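You operate a simulated robot arm through the tools that you are given. There is no shell and no other tool.

You run a simulated robot arm. Do the job below in one go: nothing can be reset, and whatever is moved stays where it is left.

TASK
Switch the press off and stand the teal length back in its cup.
Fine: green switch off first, press valve closed, force dial to 0, then draw the slide out. Set down upright: teal length.

It is judged by the outcome, as a careful person would: the job done as asked, and still so three seconds after it is handed in. It fails if anything else is knocked over, pushed out of place, dropped, spilled or broken.

THE ROBOT
A 7-joint arm with a two-finger parallel gripper, fixed in place. Base frame: the origin is at the foot of the arm, x ahead of it, y to its left, z up. Lengths are in cm, angles in rad, forces in N, time in s.
Its first joint turns from -2.897 to 2.897 rad. Payload 4.4 kg.
The TCP is the grasp point between the finger pads, 2.3 cm short of the fingertips. In the tool frame z runs along the fingers and y along their closing line. Largest opening 9.4 cm; finger width 3.8, thickness 1; the body of the gripper, 5.4 by 9.6 cm, starts 3.9 cm behind the TCP.
Orientation is that of the tool frame in the base frame, as a unit quaternion [x, y, z, w]. With the fingers straight down and closing along the base's y, the tool's x points along the base's -x, its y along +y and its z along -z.

THE INTERFACE
- The arm moves only by the tool arm_command. Its arguments are lists of equal length, an entry for each row: "linear": the shift along the tool's x, y, z in cm, a list of three; "dr": the turn, a rotation vector about the tool's x, y, z in rad, a list of three; "jaw": the opening, from 0 (shut) to 1 (fully open). In form: {"linear": [[x, y, z], ...], "dr": [[rx, ry, rz], ...], "jaw": [jaw, ...]}. A call has 1 to 20 rows; each row shifts and turns the commanded pose from where the row before left it, along the tool's axes as they then stand. Each row takes 0.2 s and may step no farther than 5 cm and 0.15 rad from the row before; otherwise, or with a gripper value out of range, the whole call is refused. Where a pose cannot be reached the arm comes as near as it can. A force on the tool above 90 N (or 10 N above the force at the start of the call, whichever is more), or a blocked arm, ends the call early, and 0.2 s more pass. The fingers move at their own pace (about 7.2 cm/s each) and stop on an object; they squeeze with about 30 N. The grip force told is the motor's: it shows also when the fingers shut on nothing. Time passes only in rows, and 0.2 s behind the last, so rows that do not move let the fingers close. The reply holds the time, the measured pose of the TCP, the force on the tool along the base axes, the opening and the grip force, in the units named above and with some noise, with the torque about the TCP (base axes, N m) and any sound that the robot's microphone picked up.
- Cameras (640 x 400 px; columns grow to the right, rows downward): "scene" is fixed at [22.08, -65.03, 160.29]; the picture's right is [0.87, -0.49, 0.00], its down [-0.17, -0.30, -0.94] and it looks along [0.46, 0.82, -0.35] (base axes); focal length 332 px, centre (320, 200). "wrist" rides on the gripper at [8.6, 1.6, -7.4] in the tool frame; the picture's right is [-0.18, 0.98, 0.00], its down [-0.58, -0.11, -0.81] and it looks along [-0.79, -0.15, 0.59] (tool axes); focal length 243 px, centre (320, 200). There is no depth. A picture from a camera that has moved, and an enlarged one, comes with that camera's place and axes in the base frame and with its lens.
- capture(camera): a new picture of that camera. The clock stands still meanwhile.
- close_up(camera, box): a new picture of the part [left, top, right, bottom] of that camera's present view, enlarged. The clock stands still meanwhile.
- close_job(): hands the job in; it is judged then, once.

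Nothing tells you positions but the pictures and the camera data. Unless the task says otherwise, let go and move clear before handing in.

The tools are called after "Request:" as name(argument=value, ...) on one line, values as JSON. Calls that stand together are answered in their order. arm_command: Moves the arm, as the interface text tells. Its arguments: {"type":"object","properties":{"linear":{"type":"array","items":{"type":"array","items":{"type":"number"}}},"dr":{"type":"array","items":{"type":"array","items":{"type":"number"}}},"jaw":{"type":"array","items":{"type":"number"}}},"required":["linear","dr","jaw"]} The other tools are called the same way: capture (camera) takes a picture; close_up (camera, box) takes an enlarged picture of a part of a camera's view; close_job () hands the job in.

At the start:

```text
time_s: 0.0
tool_pos: [33.17, 56.02, 123.05]
ee_rot: [0.001, 1.0, 0.0, 0.0]
wrist_force: [-0.6, -0.6, 0.2]
moment: [0.01, -0.01, 0.0]
gripper_width: 9.42
grasp_force: 0.0
```

scene: 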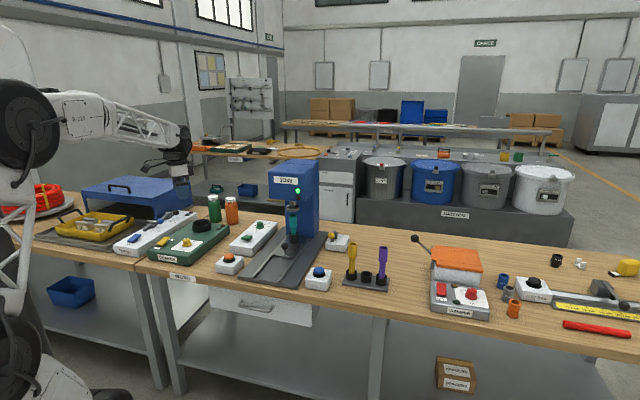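
wrist: 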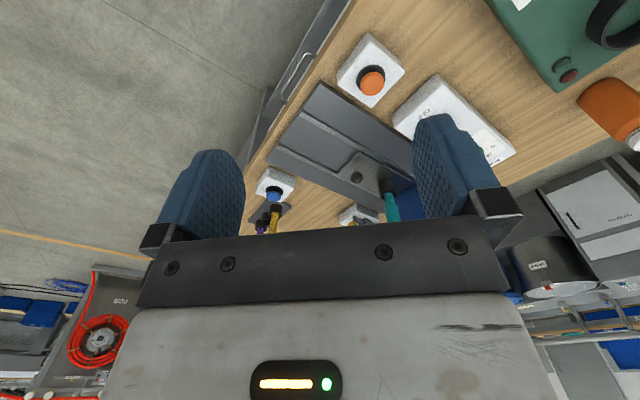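

I see a bench with a blue press in the middle, several control boxes around it, and a rack holding yellow and purple lengths. I'll enlarge the pictures to identify the press controls before moving.

Request:
close_up(camera="scene", box=[200, 150, 400, 300])

Request:
close_up(camera="scene", box=[100, 170, 260, 280])

Request:
close_up(camera="scene", box=[390, 220, 640, 350])

Request:
close_up(camera="wrist", box=[220, 20, 540, 240])

```text
2.67 times, centred on (300, 225) of scene
camera zoom: at [22.08, -65.03, 160.29], right [0.87, -0.49, 0.0], down [-0.17, -0.3, -0.94], along [0.46, 0.82, -0.35], focal length 886 px, centre (373, 133)
```

zoom: 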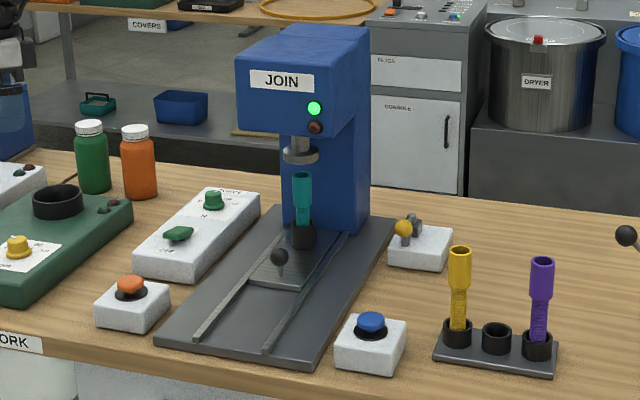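

```text
3.64 times, centred on (180, 225) of scene
camera zoom: at [22.08, -65.03, 160.29], right [0.87, -0.49, 0.0], down [-0.17, -0.3, -0.94], along [0.46, 0.82, -0.35], focal length 1208 px, centre (829, 109)
```

zoom: 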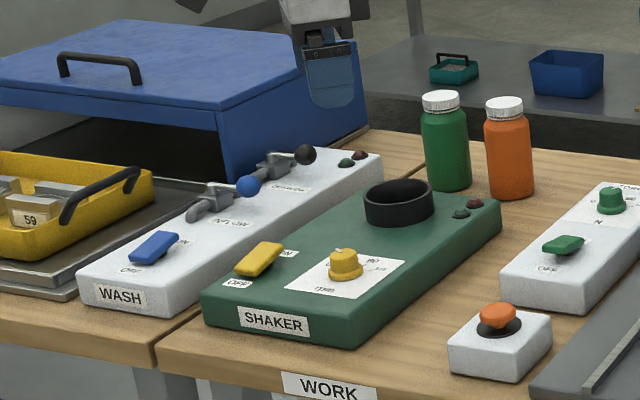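

```text
2.56 times, centred on (515, 285) of scene
camera zoom: at [22.08, -65.03, 160.29], right [0.87, -0.49, 0.0], down [-0.17, -0.3, -0.94], along [0.46, 0.82, -0.35], focal length 850 px, centre (-179, -18)
```

zoom: 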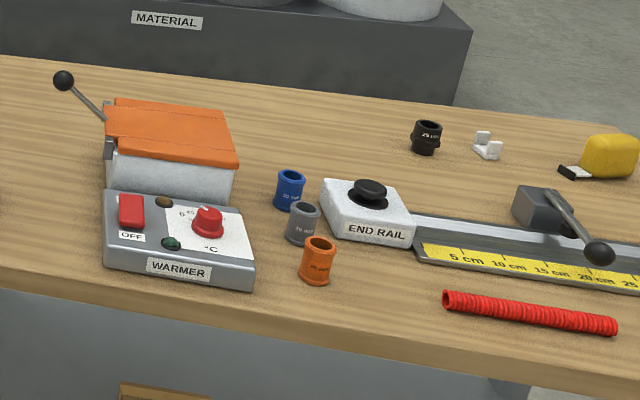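

```text
1.82 times, centred on (380, 130) of wrist
camera zoom: at [24.47, 57.71, 130.56], right [0.18, 0.98, 0.0], down [0.58, -0.11, 0.81], along [0.79, -0.15, -0.59], focal length 441 px, centre (211, 327)
```

zoom: 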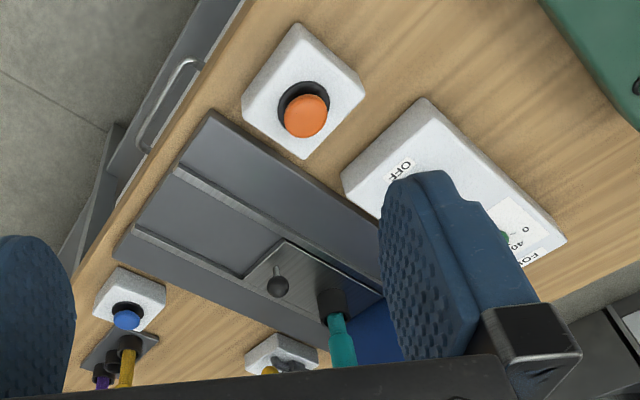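

The press is "JOIN": beside it on the left is a white box with the green switch and green force dial, on the right a yellow-ball valve, and the teal length stands in the slide's holder. The empty middle cup of the yellow/purple rack should be its cup. The bench is turned about 45° to my base, so I'll rotate the tool to look squarely at it.

Request:
arm_command(linear=[[0, 0, 0], [0, 0, 0], [0, 0, 0], [0, 0, 0], [0, 0, 0], [0, 0, 0]], dr=[[0, 0, -0.14], [0, 0, -0.14], [0, 0, -0.14], [0, 0, -0.14], [0, 0, -0.14], [0, 0, -0.08]], jaw=[1, 1, 1, 1, 1, 1])

Request:
capture(camera="wrist")

Request:
capture(camera="scene")

```text
time_s: 1.4
tool_pos: [33.03, 56.07, 123.03]
ee_rot: [-0.381, 0.925, -0.001, 0.0]
wrist_force: [-0.4, -0.4, 0.3]
moment: [-0.01, 0.01, 0.0]
gripper_width: 9.4
grasp_force: 0.1
```

```text
taken
camera wrist: at [25.83, 51.13, 130.61], right [-0.56, 0.83, 0.0], down [0.49, 0.33, 0.81], along [0.67, 0.45, -0.59], focal length 243 px, centre (320, 200)
```

wrist: 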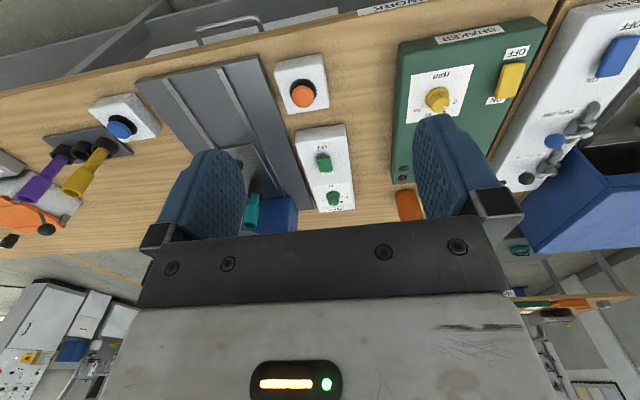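

```text
taken
```

scene: 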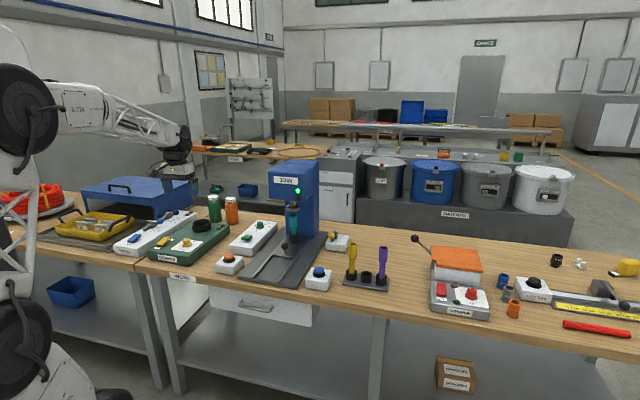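

The wrist view now shows the control box, slide and rack clearly. I'll enlarge it to measure.

Request:
close_up(camera="wrist", box=[140, 40, 380, 240])

Request:
close_up(camera="wrist", box=[0, 70, 200, 250])

Request:
close_up(camera="scene", box=[220, 205, 320, 275])

Request:
close_up(camera="scene", box=[300, 220, 400, 290])

```text
2.00 times, centred on (260, 140) of wrist
camera zoom: at [25.83, 51.13, 130.61], right [-0.56, 0.83, 0.0], down [0.49, 0.33, 0.81], along [0.67, 0.45, -0.59], focal length 485 px, centre (440, 320)
```

zoom: 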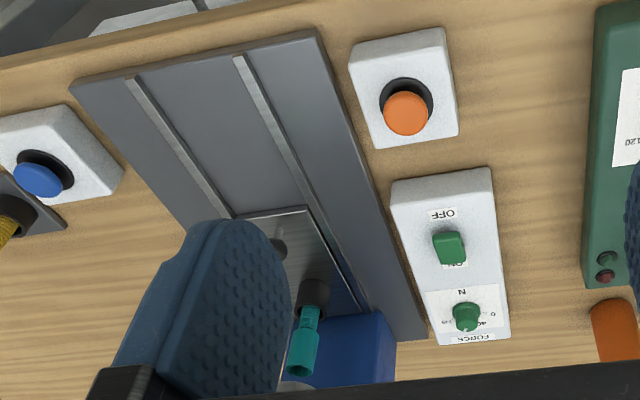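

```text
2.22 times, centred on (100, 160) of wrist
camera zoom: at [25.83, 51.13, 130.61], right [-0.56, 0.83, 0.0], down [0.49, 0.33, 0.81], along [0.67, 0.45, -0.59], focal length 539 px, centre (809, 289)
```

zoom: 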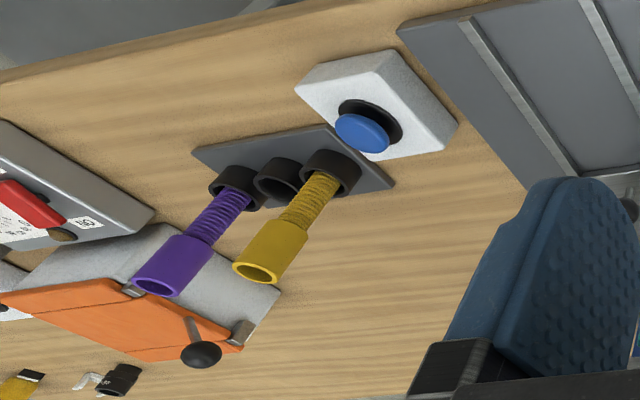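

```text
5.71 times, centred on (270, 240) of scene
camera zoom: at [22.08, -65.03, 160.29], right [0.87, -0.49, 0.0], down [-0.17, -0.3, -0.94], along [0.46, 0.82, -0.35], focal length 1898 px, centre (606, -29)
```

zoom: 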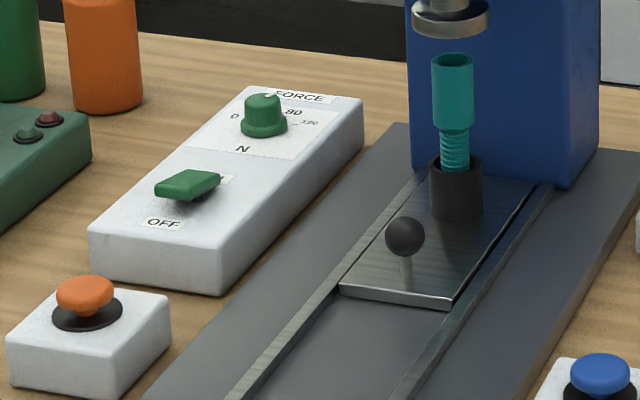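

```text
5.71 times, centred on (350, 255) of scene
camera zoom: at [22.08, -65.03, 160.29], right [0.87, -0.49, 0.0], down [-0.17, -0.3, -0.94], along [0.46, 0.82, -0.35], focal length 1898 px, centre (149, -114)
```

zoom: 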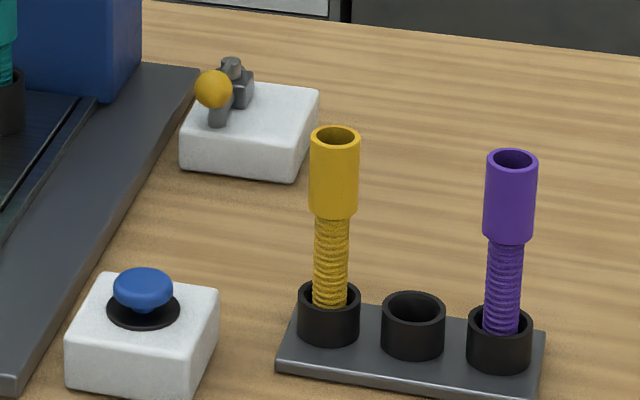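

The controls lie along a direction 45° from base x: switch near (62,76,88), dial near (72,87,88), slide knob near (73,58,88), valve ball near (96,55,90), cup near (93,24,86). I'll bring the wrist camera nearer to the switch box.

Request:
arm_command(linear=[[-3.4, -0.75, 2.5], [-3.4, -0.75, 2.5], [-3.4, -0.75, 2.5], [-3.4, -0.75, 2.5], [-3.4, -0.75, 2.5], [-3.4, -0.75, 2.5], [-3.4, -0.75, 2.5], [-3.2, -0.75, 2.5], [0, 0, 0]], dr=[[0, 0, 0], [0, 0, 0], [0, 0, 0], [0, 0, 0], [0, 0, 0], [0, 0, 0], [0, 0, 0], [0, 0, 0], [0, 0, 0]], jaw=[1, 1, 1, 1, 1, 1, 1, 1, 1])

Request:
capture(camera="wrist")

Request:
close_up(camera="wrist", box=[230, 40, 430, 240])

Request:
close_up(camera="scene", box=[220, 205, 320, 275])

```text
time_s: 3.4
tool_pos: [56.58, 70.72, 103.07]
ee_rot: [-0.381, 0.925, 0.0, 0.0]
wrist_force: [-0.2, 0.2, -1.0]
moment: [-0.02, 0.03, -0.01]
gripper_width: 9.4
grasp_force: 0.0
```

```text
taken
camera wrist: at [49.32, 65.83, 110.61], right [-0.56, 0.83, 0.0], down [0.49, 0.33, 0.81], along [0.67, 0.45, -0.59], focal length 243 px, centre (320, 200)
```

wrist: 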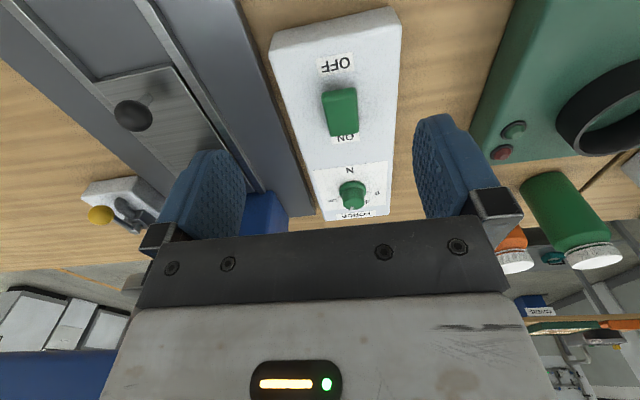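

```text
2.00 times, centred on (330, 140) of wrist
camera zoom: at [49.32, 65.83, 110.61], right [-0.56, 0.83, 0.0], down [0.49, 0.33, 0.81], along [0.67, 0.45, -0.59], focal length 485 px, centre (300, 320)
```

zoom: 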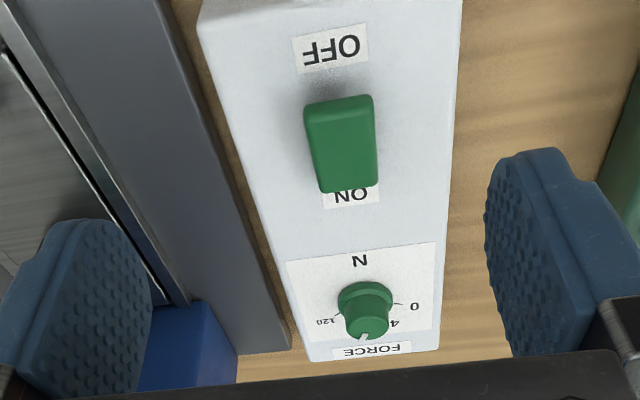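

```text
5.71 times, centred on (270, 240) of scene
camera zoom: at [22.08, -65.03, 160.29], right [0.87, -0.49, 0.0], down [-0.17, -0.3, -0.94], along [0.46, 0.82, -0.35], focal length 1898 px, centre (606, -29)
```

zoom: 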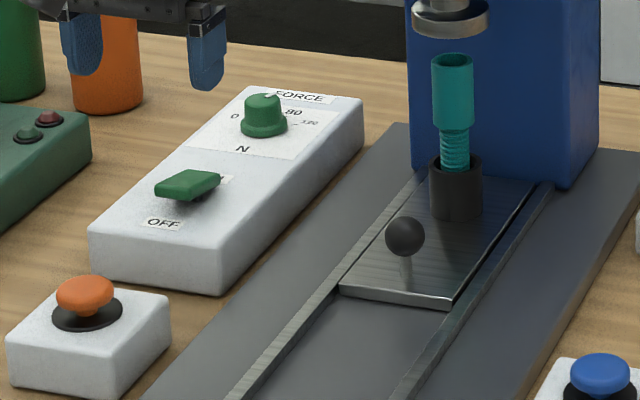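

The green rocker's front (OFF) end is raised and its far (ON) end is pressed, so it is on; the dial points mid-scale with 0 on its left. I'll shut the jaws, tilt the tool slightly, and hover over the OFF end of the switch.

Request:
arm_command(linear=[[0, 0, 0], [0, 0, 0], [0, 0, 0], [-1.22, 0.3, 3.64], [-1.22, 0.3, 3.64], [-1.23, 0.3, 3.64], [0, 0, 0]], dr=[[0, -0.12, 0], [0, -0.12, 0], [0, -0.11, 0], [0, 0, 0], [0, 0, 0], [0, 0, 0], [0, 0, 0]], jaw=[0, 0, 0, 0, 0, 0, 0])

Request:
capture(camera="wrist")

Request:
close_up(camera="scene", box=[220, 205, 320, 275])

```text
time_s: 5.0
tool_pos: [61.04, 76.61, 93.9]
ee_rot: [-0.374, 0.911, 0.067, 0.161]
wrist_force: [-0.4, 0.0, -0.6]
moment: [-0.01, -0.02, -0.02]
gripper_width: 0.01
grasp_force: 30.1
```

```text
taken
camera wrist: at [52.27, 70.25, 98.05], right [-0.57, 0.82, 0.06], down [0.27, 0.11, 0.96], along [0.78, 0.56, -0.28], focal length 243 px, centre (320, 200)
```

wrist: 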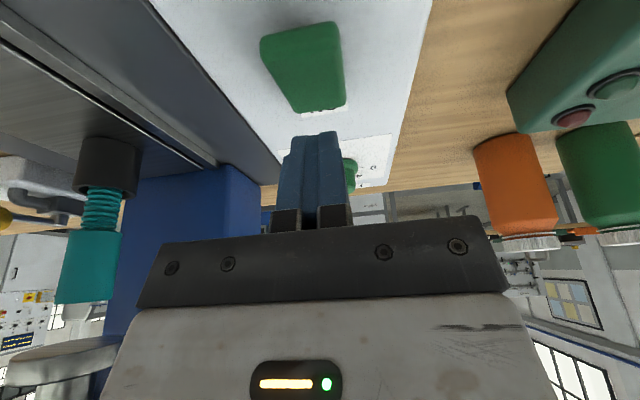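

```text
5.71 times, centred on (270, 240) of scene
camera zoom: at [22.08, -65.03, 160.29], right [0.87, -0.49, 0.0], down [-0.17, -0.3, -0.94], along [0.46, 0.82, -0.35], focal length 1898 px, centre (606, -29)
```

zoom: 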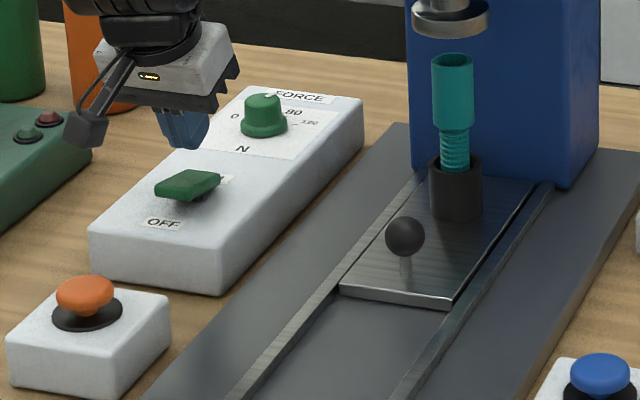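

The closed fingertips hover near the switch; I'll enlarge to check the alignment before pressing.

Request:
close_up(camera="scene", box=[228, 205, 278, 245])

Request:
close_up(camera="wrist", box=[220, 0, 440, 220])

```text
10.00 times, centred on (253, 225) of scene
camera zoom: at [22.08, -65.03, 160.29], right [0.87, -0.49, 0.0], down [-0.17, -0.3, -0.94], along [0.46, 0.82, -0.35], focal length 3321 px, centre (990, -50)
```

zoom: 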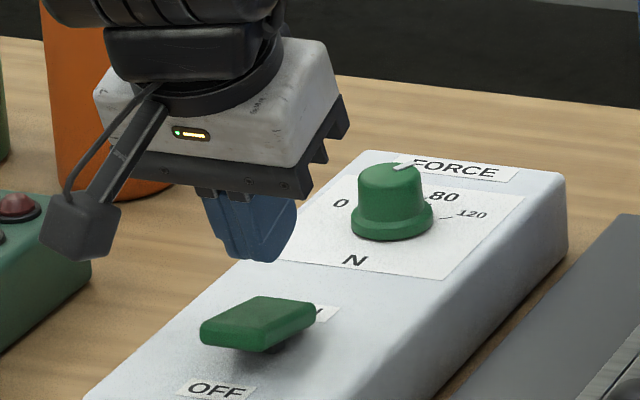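

```text
1.82 times, centred on (330, 110) of wrist
camera zoom: at [52.27, 70.25, 98.05], right [-0.57, 0.82, 0.06], down [0.27, 0.11, 0.96], along [0.78, 0.56, -0.28], focal length 441 px, centre (302, 364)
```

zoom: 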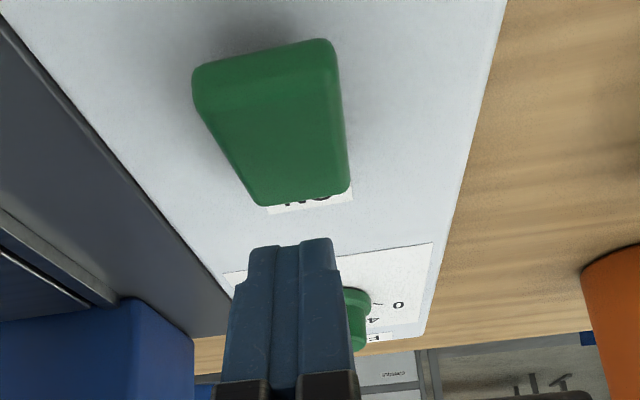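

The wrist view places the rocker's raised front edge about N=94.4 (along the box's length), z≈88, 1–2 cm nearer than my fingertip edge. I'll shift back 1.2 cm and lower gently onto it.

Request:
arm_command(linear=[[1.127, 0, -0.41], [0.41, 0, 1.13], [0.34, 0, 0.94], [0.17, 0, 0.47], [0.17, 0, 0.47]], dr=[[0, 0, 0], [0, 0, 0], [0, 0, 0], [0, 0, 0], [0, 0, 0]], jaw=[0, 0, 0, 0, 0])

Request:
capture(camera="wrist")

Request:
close_up(camera="scene", box=[228, 175, 308, 245])

```text
time_s: 6.3
tool_pos: [60.19, 75.71, 91.55]
ee_rot: [-0.374, 0.91, 0.068, 0.165]
wrist_force: [-3.2, -4.4, 12.0]
moment: [-0.25, 0.19, 0.11]
gripper_width: 0.0
grasp_force: 30.2
stopped in row 5: the force on the tool passed its limit at 94 N (the readings are from after the stop); the commanded pose is now the measured one
```

```text
taken
camera wrist: at [51.5, 69.46, 95.6], right [-0.57, 0.82, 0.07], down [0.26, 0.11, 0.96], along [0.78, 0.56, -0.28], focal length 243 px, centre (320, 200)
```

wrist: 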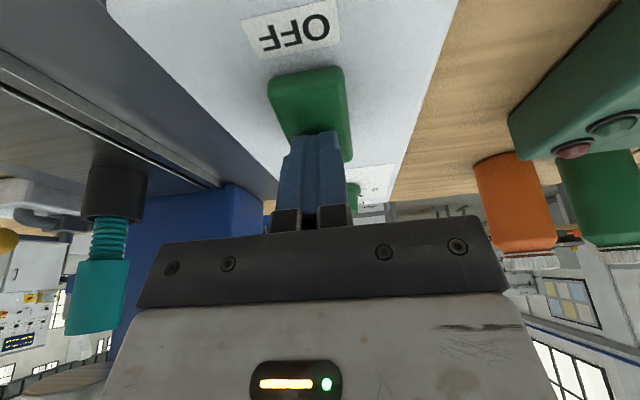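

```text
5.71 times, centred on (268, 210) of scene
camera zoom: at [22.08, -65.03, 160.29], right [0.87, -0.49, 0.0], down [-0.17, -0.3, -0.94], along [0.46, 0.82, -0.35], focal length 1898 px, centre (617, 143)
```

zoom: 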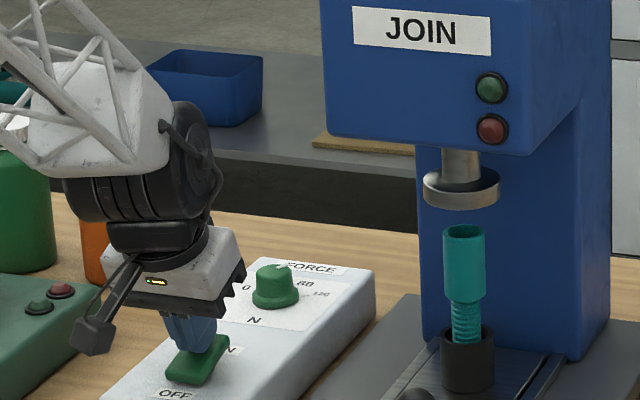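

The lamp on the press went out and the rocker's OFF end is now down, so the switch is off. Next I lift clear, back away, and go around the front of the press to look at the yellow-ball valve on the right.

Request:
arm_command(linear=[[-1.17, 0, -3.2], [1.95, 0, -3.4], [1.95, 0, -3.4], [1.95, 0, -3.4], [1.95, 0, -3.4], [0, -4.6, 0], [0, -4.6, 0], [0, -4.6, 0], [0, -4.6, 0], [0, -4.6, 0], [0, -4.6, 0], [0, -4.6, 0], [0, -4.6, 0], [0, 0, 0]], dr=[[0, 0, 0], [0, 0, 0], [0, 0, 0], [0, 0, 0], [0, 0, 0], [0, 0, 0], [0, 0, 0], [0, 0, 0], [0, 0, 0], [0, 0, 0], [0, 0, 0], [0, 0, 0], [0, 0, 0], [0, 0, 0]], jaw=[0, 0, 0, 0, 0, 1, 1, 1, 1, 1, 1, 1, 1, 1])

Request:
capture(camera="wrist")

Request:
close_up(camera="scene", box=[210, 165, 370, 285])

```text
time_s: 9.3
tool_pos: [77.58, 41.17, 104.9]
ee_rot: [-0.374, 0.91, 0.068, 0.164]
wrist_force: [0.5, 0.7, 1.1]
moment: [0.01, 0.02, 0.01]
gripper_width: 9.4
grasp_force: 0.1
```

```text
taken
camera wrist: at [68.83, 34.84, 108.86], right [-0.57, 0.82, 0.07], down [0.26, 0.11, 0.96], along [0.78, 0.56, -0.28], focal length 243 px, centre (320, 200)
```

wrist: 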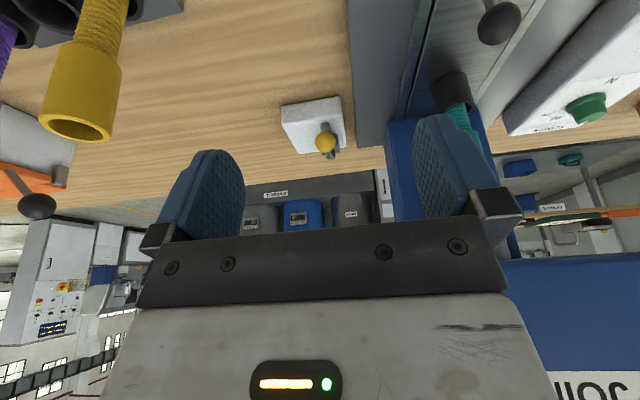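

```text
3.33 times, centred on (290, 225) of scene
camera zoom: at [22.08, -65.03, 160.29], right [0.87, -0.49, 0.0], down [-0.17, -0.3, -0.94], along [0.46, 0.82, -0.35], focal length 1107 px, centre (420, 117)
```

zoom: 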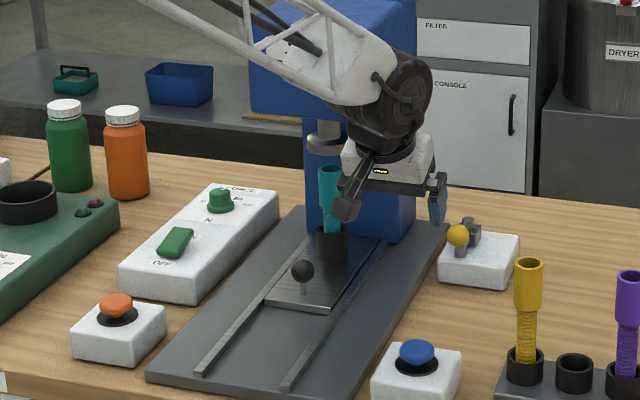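

The switch rocker clearly sits with OFF down. The valve is now in view ahead of the gripper; I'll enlarge it.

Request:
close_up(camera="wrist", box=[260, 80, 380, 180])

Request:
close_up(camera="scene", box=[310, 225, 360, 260])

Request:
close_up(camera="scene", box=[110, 200, 210, 265])

```text
4.00 times, centred on (320, 130) of wrist
camera zoom: at [68.83, 34.84, 108.86], right [-0.57, 0.82, 0.07], down [0.26, 0.11, 0.96], along [0.78, 0.56, -0.28], focal length 970 px, centre (320, 480)
```

zoom: 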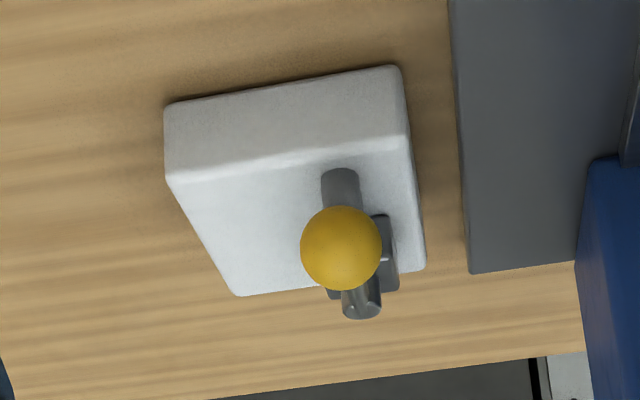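

```text
11.43 times, centred on (335, 242) of scene
camera zoom: at [22.08, -65.03, 160.29], right [0.87, -0.49, 0.0], down [-0.17, -0.3, -0.94], along [0.46, 0.82, -0.35], focal length 3795 px, centre (149, -286)
```

zoom: 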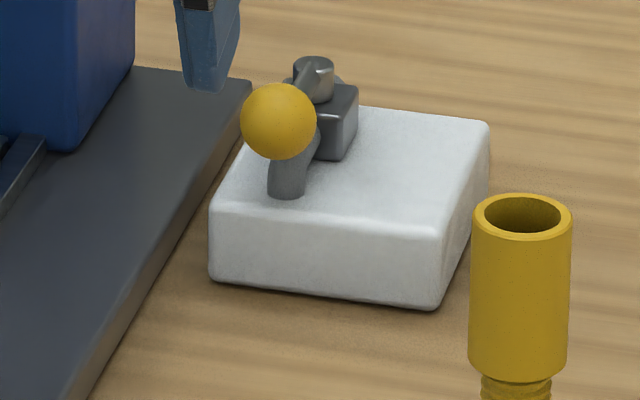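

```text
6.15 times, centred on (160, 232) of scene
camera zoom: at [22.08, -65.03, 160.29], right [0.87, -0.49, 0.0], down [-0.17, -0.3, -0.94], along [0.46, 0.82, -0.35], focal length 2044 px, centre (1305, 0)
```

zoom: 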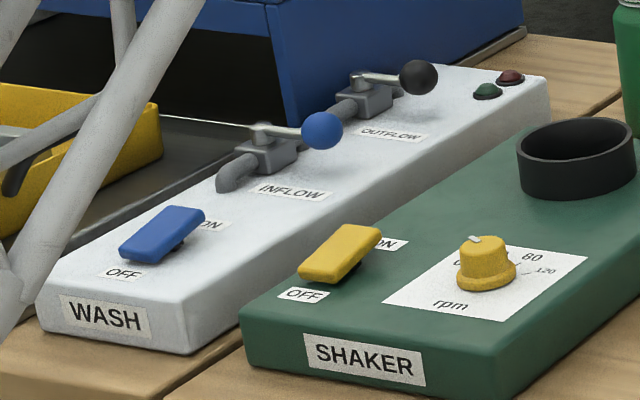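

The press valve's lever lies along its pipe (open); the closed WASH valves have their levers across, pointing right, so I will swing this one to the right about a quarter turn. I tilt the tool further for reach and bring the shut fingers up short of the ball on its left side.

Request:
arm_command(linear=[[0, 0, 0], [0, 0, 0], [0, 0, 0], [-1.43, 0.32, 3.27], [-1.43, 0.32, 3.27], [-1.43, 0.32, 3.27], [-1.43, 0.32, 3.27], [-1.43, 0.32, 3.27], [0, 0, 0]], dr=[[0, -0.115, 0], [0, -0.115, 0], [0, -0.115, 0], [0, 0, 0], [0, 0, 0], [0, 0, 0], [0, 0, 0], [0, 0, 0], [0, 0, 0]], jaw=[0, 0, 0, 0, 0, 0, 0, 0, 0])

Request:
capture(camera="wrist")

Request:
close_up(camera="scene", box=[260, 165, 380, 265])

```text
time_s: 11.3
tool_pos: [87.86, 53.55, 97.05]
ee_rot: [-0.357, 0.869, 0.132, 0.317]
wrist_force: [-0.1, -0.7, 1.0]
moment: [0.02, -0.04, 0.0]
gripper_width: 0.0
grasp_force: 29.8
```

```text
taken
camera wrist: at [78.58, 46.72, 97.21], right [-0.59, 0.8, 0.12], down [0.02, -0.13, 0.99], along [0.81, 0.59, 0.06], focal length 243 px, centre (320, 200)
```

wrist: 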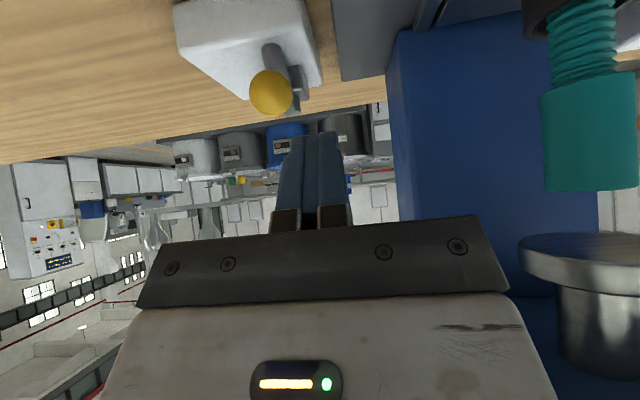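

```text
4.00 times, centred on (320, 215) of scene
camera zoom: at [22.08, -65.03, 160.29], right [0.87, -0.49, 0.0], down [-0.17, -0.3, -0.94], along [0.46, 0.82, -0.35], focal length 1328 px, centre (320, 140)
```

zoom: 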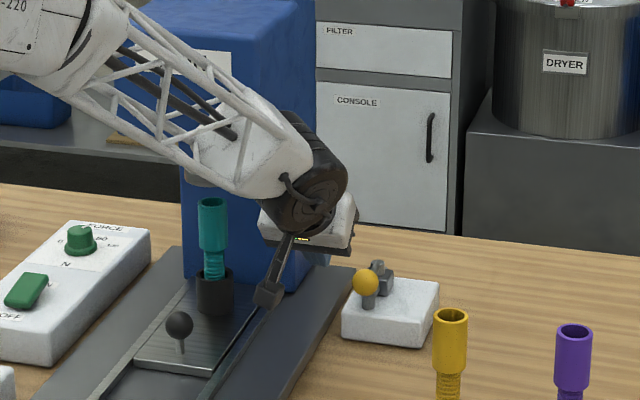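

Request:
close_up(camera="wrist", box=[160, 0, 420, 180])

```text
2.22 times, centred on (290, 90) of wrist
camera zoom: at [78.58, 46.72, 97.21], right [-0.59, 0.8, 0.12], down [0.02, -0.13, 0.99], along [0.81, 0.59, 0.06], focal length 539 px, centre (387, 444)
```

zoom: 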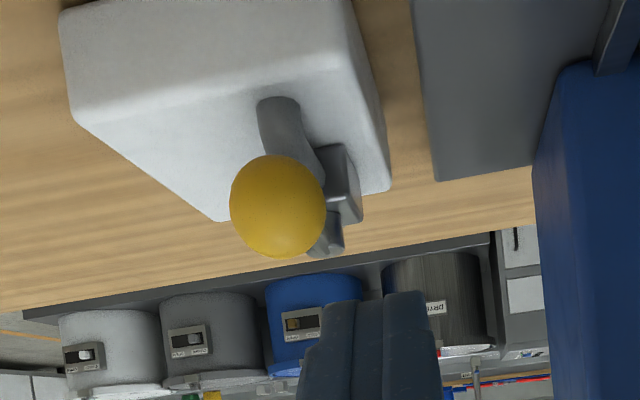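

The ball is at about N=105.4, E=27.6, z=90.3, with its pivot about 5 cm behind. I'll slide the fingers in beside it and begin the push to the right.

Request:
arm_command(linear=[[-0.7, 0, 3.43], [-0.7, 0, 3.43], [0, -0.94, 0], [-0.15, -1.3, 0.13], [0, 0, 0]], dr=[[0, 0, 0], [0, 0, 0], [0, 0, 0], [0, 0, 0], [0, 0, 0]], jaw=[0, 0, 0, 0, 0])

Request:
capture(camera="wrist")

Request:
close_up(camera="scene", box=[280, 185, 380, 265])

```text
time_s: 12.5
tool_pos: [93.39, 55.87, 92.65]
ee_rot: [-0.356, 0.869, 0.131, 0.317]
wrist_force: [0.2, 0.6, -1.1]
moment: [0.02, -0.02, -0.01]
gripper_width: 0.01
grasp_force: 29.5
```

```text
taken
camera wrist: at [84.19, 49.08, 92.76], right [-0.59, 0.8, 0.12], down [0.02, -0.13, 0.99], along [0.81, 0.59, 0.06], focal length 243 px, centre (320, 200)
```

wrist: 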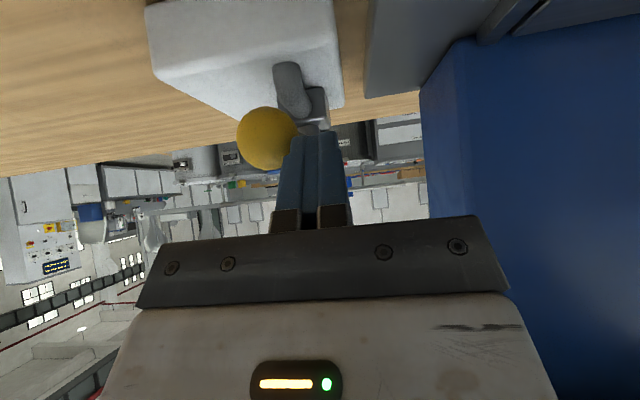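

```text
5.00 times, centred on (330, 225) of scene
camera zoom: at [22.08, -65.03, 160.29], right [0.87, -0.49, 0.0], down [-0.17, -0.3, -0.94], along [0.46, 0.82, -0.35], focal length 1660 px, centre (270, 75)
```

zoom: 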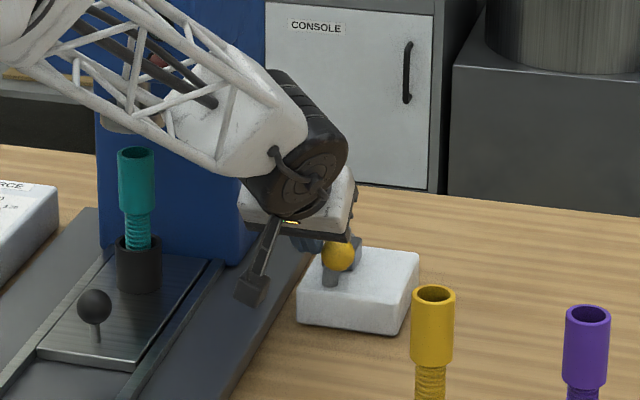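

The ball has begun to swing right with almost no resistance. Continuing the arc to about 60°.

Request:
arm_command(linear=[[-0.34, -0.8, 0.29], [-0.34, -0.75, 0.29], [-0.5, -0.6, 0.43], [-0.53, -0.55, 0.45], [0, 0, 0]], dr=[[0, 0, 0], [0, 0, 0], [0, 0, 0], [0, 0, 0], [0, 0, 0]], jaw=[0, 0, 0, 0, 0])

Request:
capture(camera="wrist")

Request:
close_up(camera="scene", box=[280, 185, 380, 265])

```text
time_s: 13.7
tool_pos: [96.95, 55.51, 92.75]
ee_rot: [-0.357, 0.869, 0.131, 0.318]
wrist_force: [0.0, -0.5, 0.3]
moment: [-0.03, 0.03, -0.01]
gripper_width: 0.0
grasp_force: 29.8
```

```text
taken
camera wrist: at [87.7, 48.79, 92.79], right [-0.59, 0.8, 0.12], down [0.02, -0.13, 0.99], along [0.81, 0.59, 0.06], focal length 243 px, centre (320, 200)
```

wrist: 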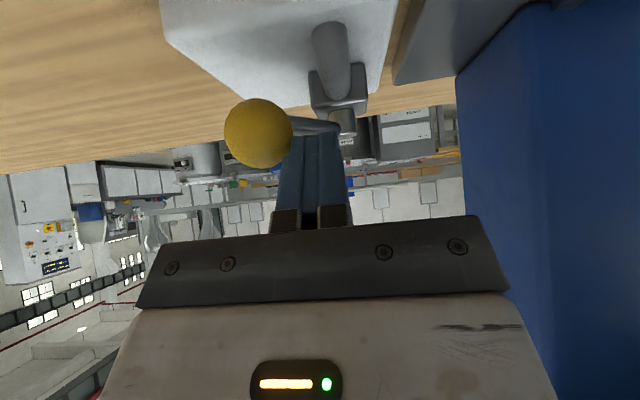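

```text
5.00 times, centred on (330, 225) of scene
camera zoom: at [22.08, -65.03, 160.29], right [0.87, -0.49, 0.0], down [-0.17, -0.3, -0.94], along [0.46, 0.82, -0.35], focal length 1660 px, centre (270, 75)
```

zoom: 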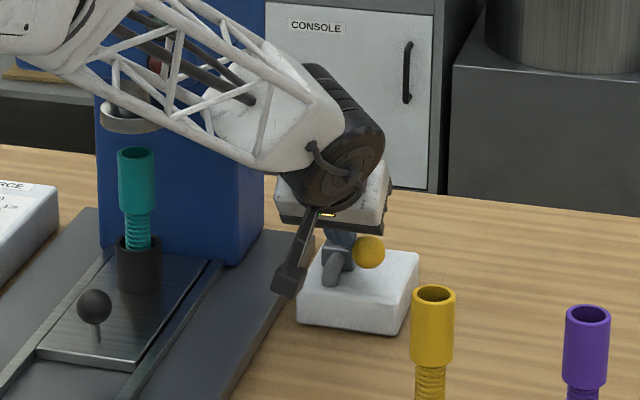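

The lever has swung about 53°. To finish the quarter turn I'll back off, move to the near side of the ball, and push it directly away from me.

Request:
arm_command(linear=[[2.3, 0, -1.93], [2.3, 0, -1.93], [0, -2.7, 0], [0.966, 0, 1.15], [-0.9, 0, 0.76], [-0.8, 0, 0.67], [-0.8, 0, 0.67], [0, 0, 0]], dr=[[0, 0, 0], [0, 0, 0], [0, 0, 0], [0, 0, 0], [0, 0, 0], [0, 0, 0], [0, 0, 0], [0, 0, 0]], jaw=[0, 0, 0, 0, 0, 0, 0, 0])

Request:
capture(camera="wrist")

Request:
close_up(camera="scene", box=[280, 185, 380, 265])

```text
time_s: 15.5
tool_pos: [96.88, 51.73, 91.11]
ee_rot: [-0.357, 0.869, 0.131, 0.317]
wrist_force: [-0.8, 0.2, 0.4]
moment: [-0.01, -0.01, 0.04]
gripper_width: 0.0
grasp_force: 29.7
```

```text
taken
camera wrist: at [87.61, 45.02, 91.23], right [-0.59, 0.8, 0.12], down [0.02, -0.13, 0.99], along [0.81, 0.59, 0.06], focal length 243 px, centre (320, 200)
```

wrist: 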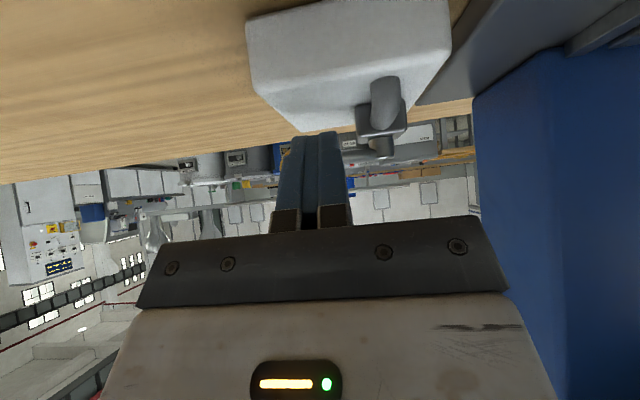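

```text
5.00 times, centred on (330, 225) of scene
camera zoom: at [22.08, -65.03, 160.29], right [0.87, -0.49, 0.0], down [-0.17, -0.3, -0.94], along [0.46, 0.82, -0.35], focal length 1660 px, centre (270, 75)
```

zoom: 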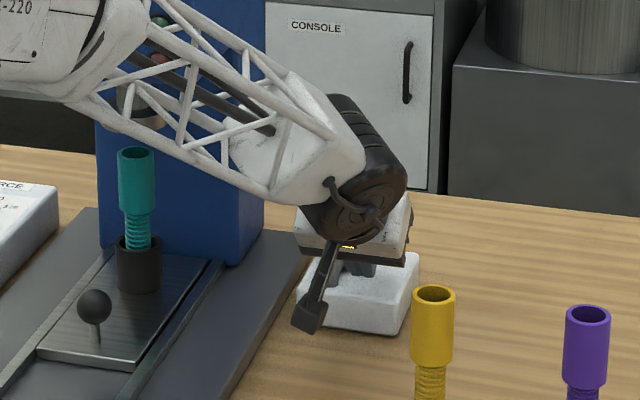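

Request:
arm_command(linear=[[-0.306, 0, 0.258], [-0.306, 0, 0.258], [-0.306, 0, 0.258]], dr=[[0, 0, 0], [0, 0, 0], [0, 0, 0]], jaw=[0, 0, 0])

Request:
close_up(camera="wrist", box=[230, 60, 430, 200])

Request:
close_up(camera="scene", box=[315, 220, 375, 260])

```text
time_s: 16.3
tool_pos: [97.76, 52.55, 91.14]
ee_rot: [-0.357, 0.869, 0.131, 0.317]
wrist_force: [0.6, 0.0, -0.3]
moment: [-0.02, -0.02, -0.01]
gripper_width: 0.0
grasp_force: 29.8
```

```text
2.86 times, centred on (330, 130) of wrist
camera zoom: at [88.51, 45.77, 91.28], right [-0.59, 0.8, 0.12], down [0.02, -0.13, 0.99], along [0.81, 0.59, 0.06], focal length 693 px, centre (291, 400)
```

zoom: 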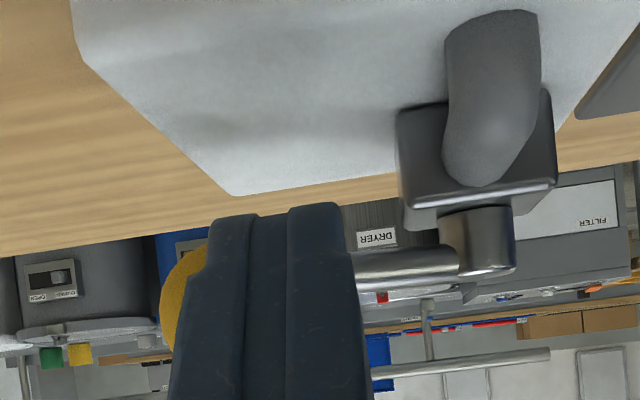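

```text
10.00 times, centred on (345, 240) of scene
camera zoom: at [22.08, -65.03, 160.29], right [0.87, -0.49, 0.0], down [-0.17, -0.3, -0.94], along [0.46, 0.82, -0.35], focal length 3321 px, centre (70, -200)
```

zoom: 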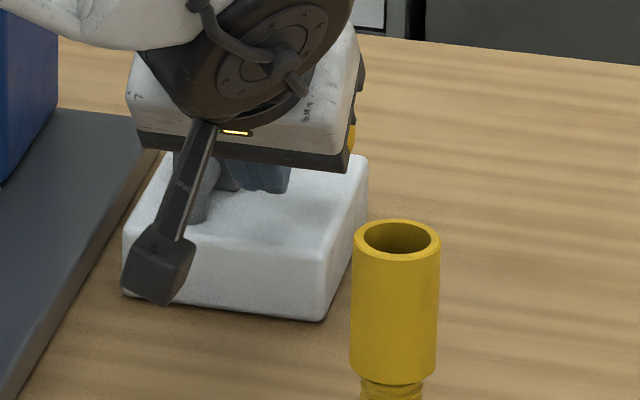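

No stop felt yet; I'll back off and look at how far the lever has swung.

Request:
arm_command(linear=[[2.3, 0, -1.93], [2.3, 0, -1.93], [-0.77, 1.5, -3.5], [-0.77, 1.5, -3.5], [-0.3, 1.0, -2.0], [0, 0, 0]], dr=[[0, 0, 0], [0, 0, 0], [0, 0, 0], [0, 0.14, 0], [0, 0.14, 0], [0, 0, 0]], jaw=[0, 0, 0, 1, 1, 1])

Request:
capture(camera="wrist")

Request:
close_up(camera="scene", box=[315, 220, 375, 260])

```text
time_s: 17.7
tool_pos: [87.73, 48.23, 99.21]
ee_rot: [-0.371, 0.905, 0.079, 0.194]
wrist_force: [0.5, -0.2, 0.3]
moment: [-0.01, 0.01, 0.0]
gripper_width: 9.42
grasp_force: 0.1
```

```text
taken
camera wrist: at [78.79, 41.75, 102.7], right [-0.57, 0.82, 0.08], down [0.22, 0.06, 0.97], along [0.79, 0.57, -0.22], focal length 243 px, centre (320, 200)
```

wrist: 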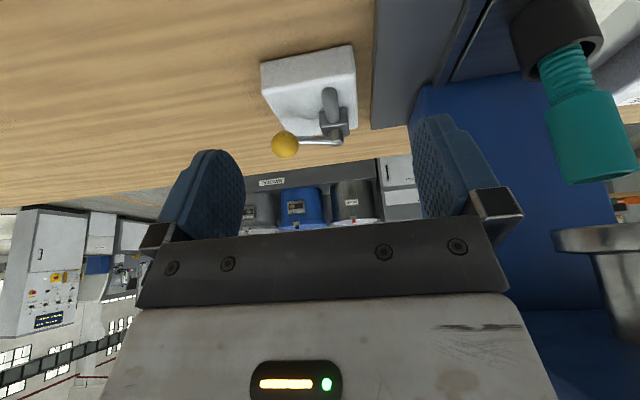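

```text
10.00 times, centred on (345, 240) of scene
camera zoom: at [22.08, -65.03, 160.29], right [0.87, -0.49, 0.0], down [-0.17, -0.3, -0.94], along [0.46, 0.82, -0.35], focal length 3321 px, centre (70, -200)
```

zoom: 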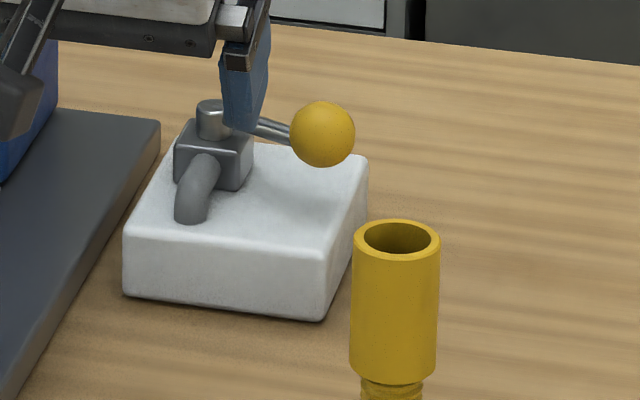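

Request:
close_up(camera="wrist", box=[250, 30, 380, 170])

```text
2.86 times, centred on (315, 100) of wrist
camera zoom: at [78.79, 41.75, 102.7], right [-0.57, 0.82, 0.08], down [0.22, 0.06, 0.97], along [0.79, 0.57, -0.22], focal length 693 px, centre (334, 486)
```

zoom: 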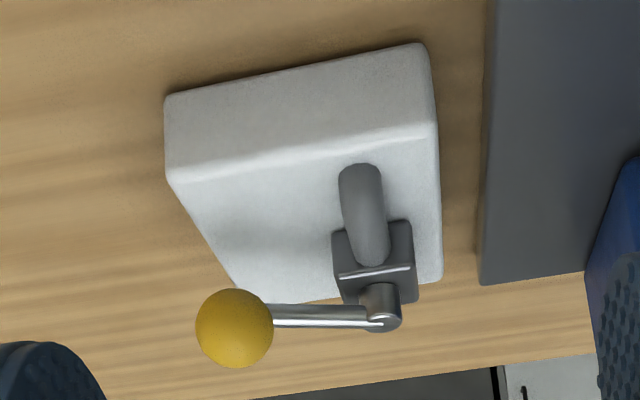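

The lever is still roughly 10–15° short of square across the pipe. I'll go back to the near side of the ball and push it further until it meets its stop.

Request:
arm_command(linear=[[0, -2.3, 0], [0, -2.3, 0], [-0.3, 0, 3.73], [-0.3, 0, 3.73], [-0.29, 0, 3.73], [-0.765, 0, 0.644], [-0.765, 0, 0.644], [-0.306, 0, 0.258], [0, 0, 0]], dr=[[0, -0.14, 0], [0, -0.14, 0], [0, 0, 0], [0, 0, 0], [0, 0, 0], [0, 0, 0], [0, 0, 0], [0, 0, 0], [0, 0, 0]], jaw=[0, 0, 0, 0, 0, 0, 0, 0, 0])

```text
time_s: 19.7
tool_pos: [98.21, 52.17, 91.26]
ee_rot: [-0.357, 0.868, 0.132, 0.317]
wrist_force: [-0.3, -0.5, -0.8]
moment: [-0.01, -0.01, 0.0]
gripper_width: 0.0
grasp_force: 30.2
```

Request:
arm_command(linear=[[-0.306, 0, 0.258], [-0.306, 0, 0.258], [0, 0, 0]], dr=[[0, 0, 0], [0, 0, 0], [0, 0, 0]], jaw=[0, 0, 0])

Request:
close_up(camera="wrist", box=[230, 60, 430, 200])

```text
time_s: 20.5
tool_pos: [98.83, 52.85, 91.32]
ee_rot: [-0.357, 0.869, 0.131, 0.318]
wrist_force: [-0.3, 0.1, 0.9]
moment: [-0.01, -0.02, -0.01]
gripper_width: 0.0
grasp_force: 29.9
```

```text
2.86 times, centred on (330, 130) of wrist
camera zoom: at [89.59, 46.04, 91.54], right [-0.59, 0.8, 0.12], down [0.02, -0.13, 0.99], along [0.81, 0.59, 0.06], focal length 693 px, centre (291, 400)
```

zoom: 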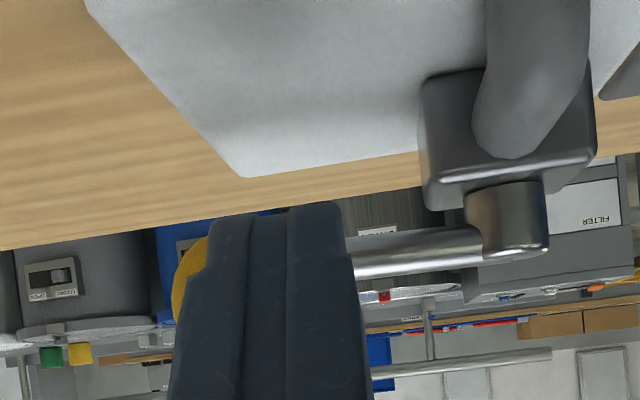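

Request:
arm_command(linear=[[-0.306, 0, 0.258], [-0.306, 0, 0.258]], dr=[[0, 0, 0], [0, 0, 0]], jaw=[0, 0])

Request:
close_up(camera="wrist", box=[230, 60, 430, 200])

```text
time_s: 21.1
tool_pos: [99.37, 53.42, 91.25]
ee_rot: [-0.358, 0.869, 0.131, 0.317]
wrist_force: [-0.6, -0.2, -0.4]
moment: [0.0, 0.02, -0.01]
gripper_width: 0.0
grasp_force: 30.1
```

```text
2.86 times, centred on (330, 130) of wrist
camera zoom: at [90.15, 46.63, 91.47], right [-0.59, 0.8, 0.12], down [0.02, -0.13, 0.99], along [0.81, 0.59, 0.06], focal length 693 px, centre (291, 400)
```

zoom: 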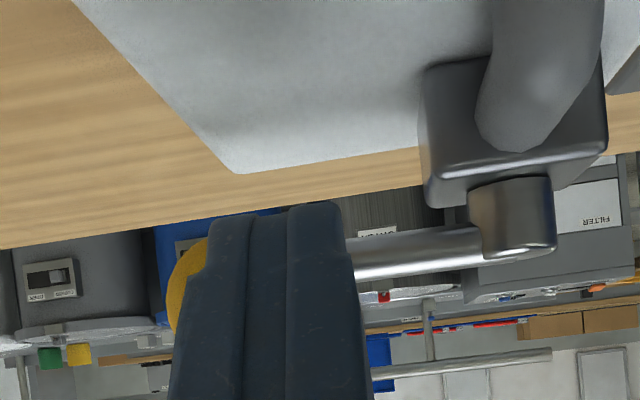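

The lever now runs parallel to the valve body's cross edge, about square to the pipe. I'll back off and check.

Request:
arm_command(linear=[[2.3, 0, -1.93], [2.3, 0, -1.93], [-0.77, 1.5, -3.5], [-0.77, 1.5, -3.5], [-0.3, 1.0, -2.0], [0, 0, 0]], dr=[[0, 0, 0], [0, 0, 0], [0, 0, 0], [0, 0.14, 0], [0, 0.14, 0], [0, 0, 0]], jaw=[0, 0, 0, 1, 1, 1])

Request:
close_up(camera="wrist", box=[250, 30, 380, 170])

Request:
close_up(camera="scene", box=[315, 220, 375, 260])

```text
time_s: 22.5
tool_pos: [89.4, 49.23, 99.53]
ee_rot: [-0.372, 0.904, 0.079, 0.193]
wrist_force: [-0.8, -0.4, 0.3]
moment: [0.01, 0.04, 0.01]
gripper_width: 9.4
grasp_force: 0.1
```

```text
2.86 times, centred on (315, 100) of wrist
camera zoom: at [80.45, 42.66, 102.84], right [-0.57, 0.82, 0.08], down [0.22, 0.06, 0.97], along [0.79, 0.57, -0.22], focal length 693 px, centre (334, 486)
```

zoom: 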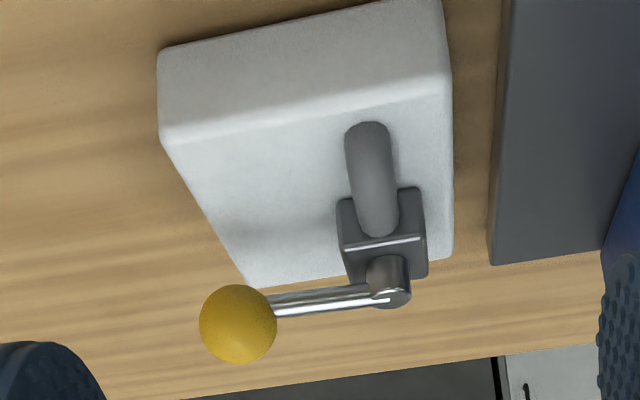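

```text
10.00 times, centred on (345, 240) of scene
camera zoom: at [22.08, -65.03, 160.29], right [0.87, -0.49, 0.0], down [-0.17, -0.3, -0.94], along [0.46, 0.82, -0.35], focal length 3321 px, centre (70, -200)
```

zoom: 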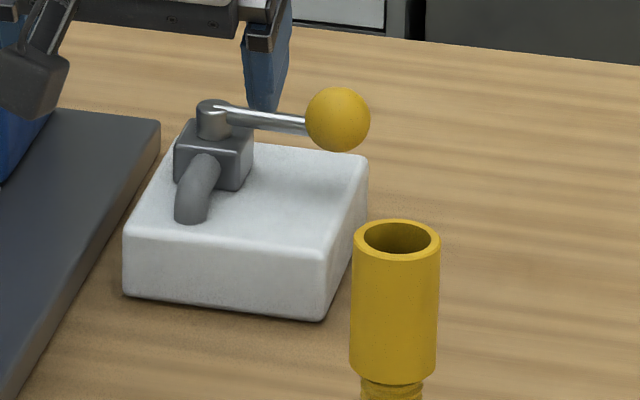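

The lever is now parallel to the box's cross edges — square to the pipe, i.e. closed. I'll give it one last gentle nudge to confirm it is against its stop.

Request:
arm_command(linear=[[0, -2.1, 0], [0, -2.1, 0], [0.23, 0, 3.37], [0.23, 0, 3.37], [0.23, 0, 3.37], [-0.765, 0, 0.644], [-0.765, 0, 0.644], [-0.765, 0, 0.644], [-0.765, 0, 0.644], [-0.15, 0, 0.129], [-0.15, 0, 0.129]], dr=[[0, -0.14, 0], [0, -0.14, 0], [0, 0, 0], [0, 0, 0], [0, 0, 0], [0, 0, 0], [0, 0, 0], [0, 0, 0], [0, 0, 0], [0, 0, 0], [0, 0, 0]], jaw=[0, 0, 0, 0, 0, 0, 0, 0, 0, 0, 0])

```text
time_s: 24.9
tool_pos: [99.61, 53.4, 91.39]
ee_rot: [-0.358, 0.868, 0.132, 0.317]
wrist_force: [0.0, -0.7, 0.4]
moment: [0.0, -0.01, 0.02]
gripper_width: 0.0
grasp_force: 30.5
```

Request:
arm_command(linear=[[-0.23, 0, 0.193], [-0.15, 0, 0.129]], dr=[[0, 0, 0], [0, 0, 0]], jaw=[0, 0])

Request:
close_up(camera="wrist", box=[230, 60, 430, 200])

```text
time_s: 25.5
tool_pos: [99.96, 53.59, 91.39]
ee_rot: [-0.356, 0.869, 0.13, 0.317]
wrist_force: [-56.7, -42.8, 14.9]
moment: [-0.01, -0.08, -0.41]
gripper_width: 0.01
grasp_force: 30.1
```

```text
2.86 times, centred on (330, 130) of wrist
camera zoom: at [90.74, 46.83, 91.56], right [-0.59, 0.8, 0.12], down [0.03, -0.13, 0.99], along [0.81, 0.59, 0.06], focal length 693 px, centre (291, 400)
```

zoom: 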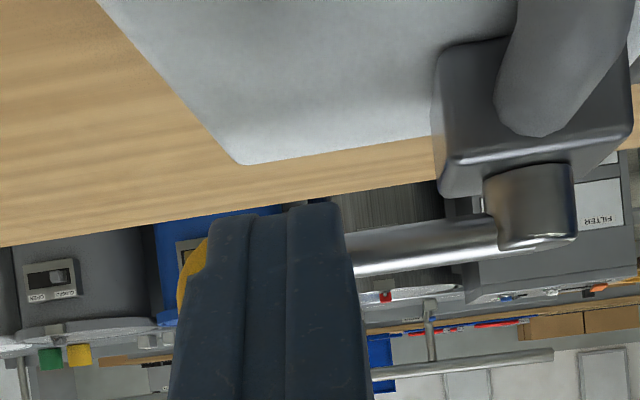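

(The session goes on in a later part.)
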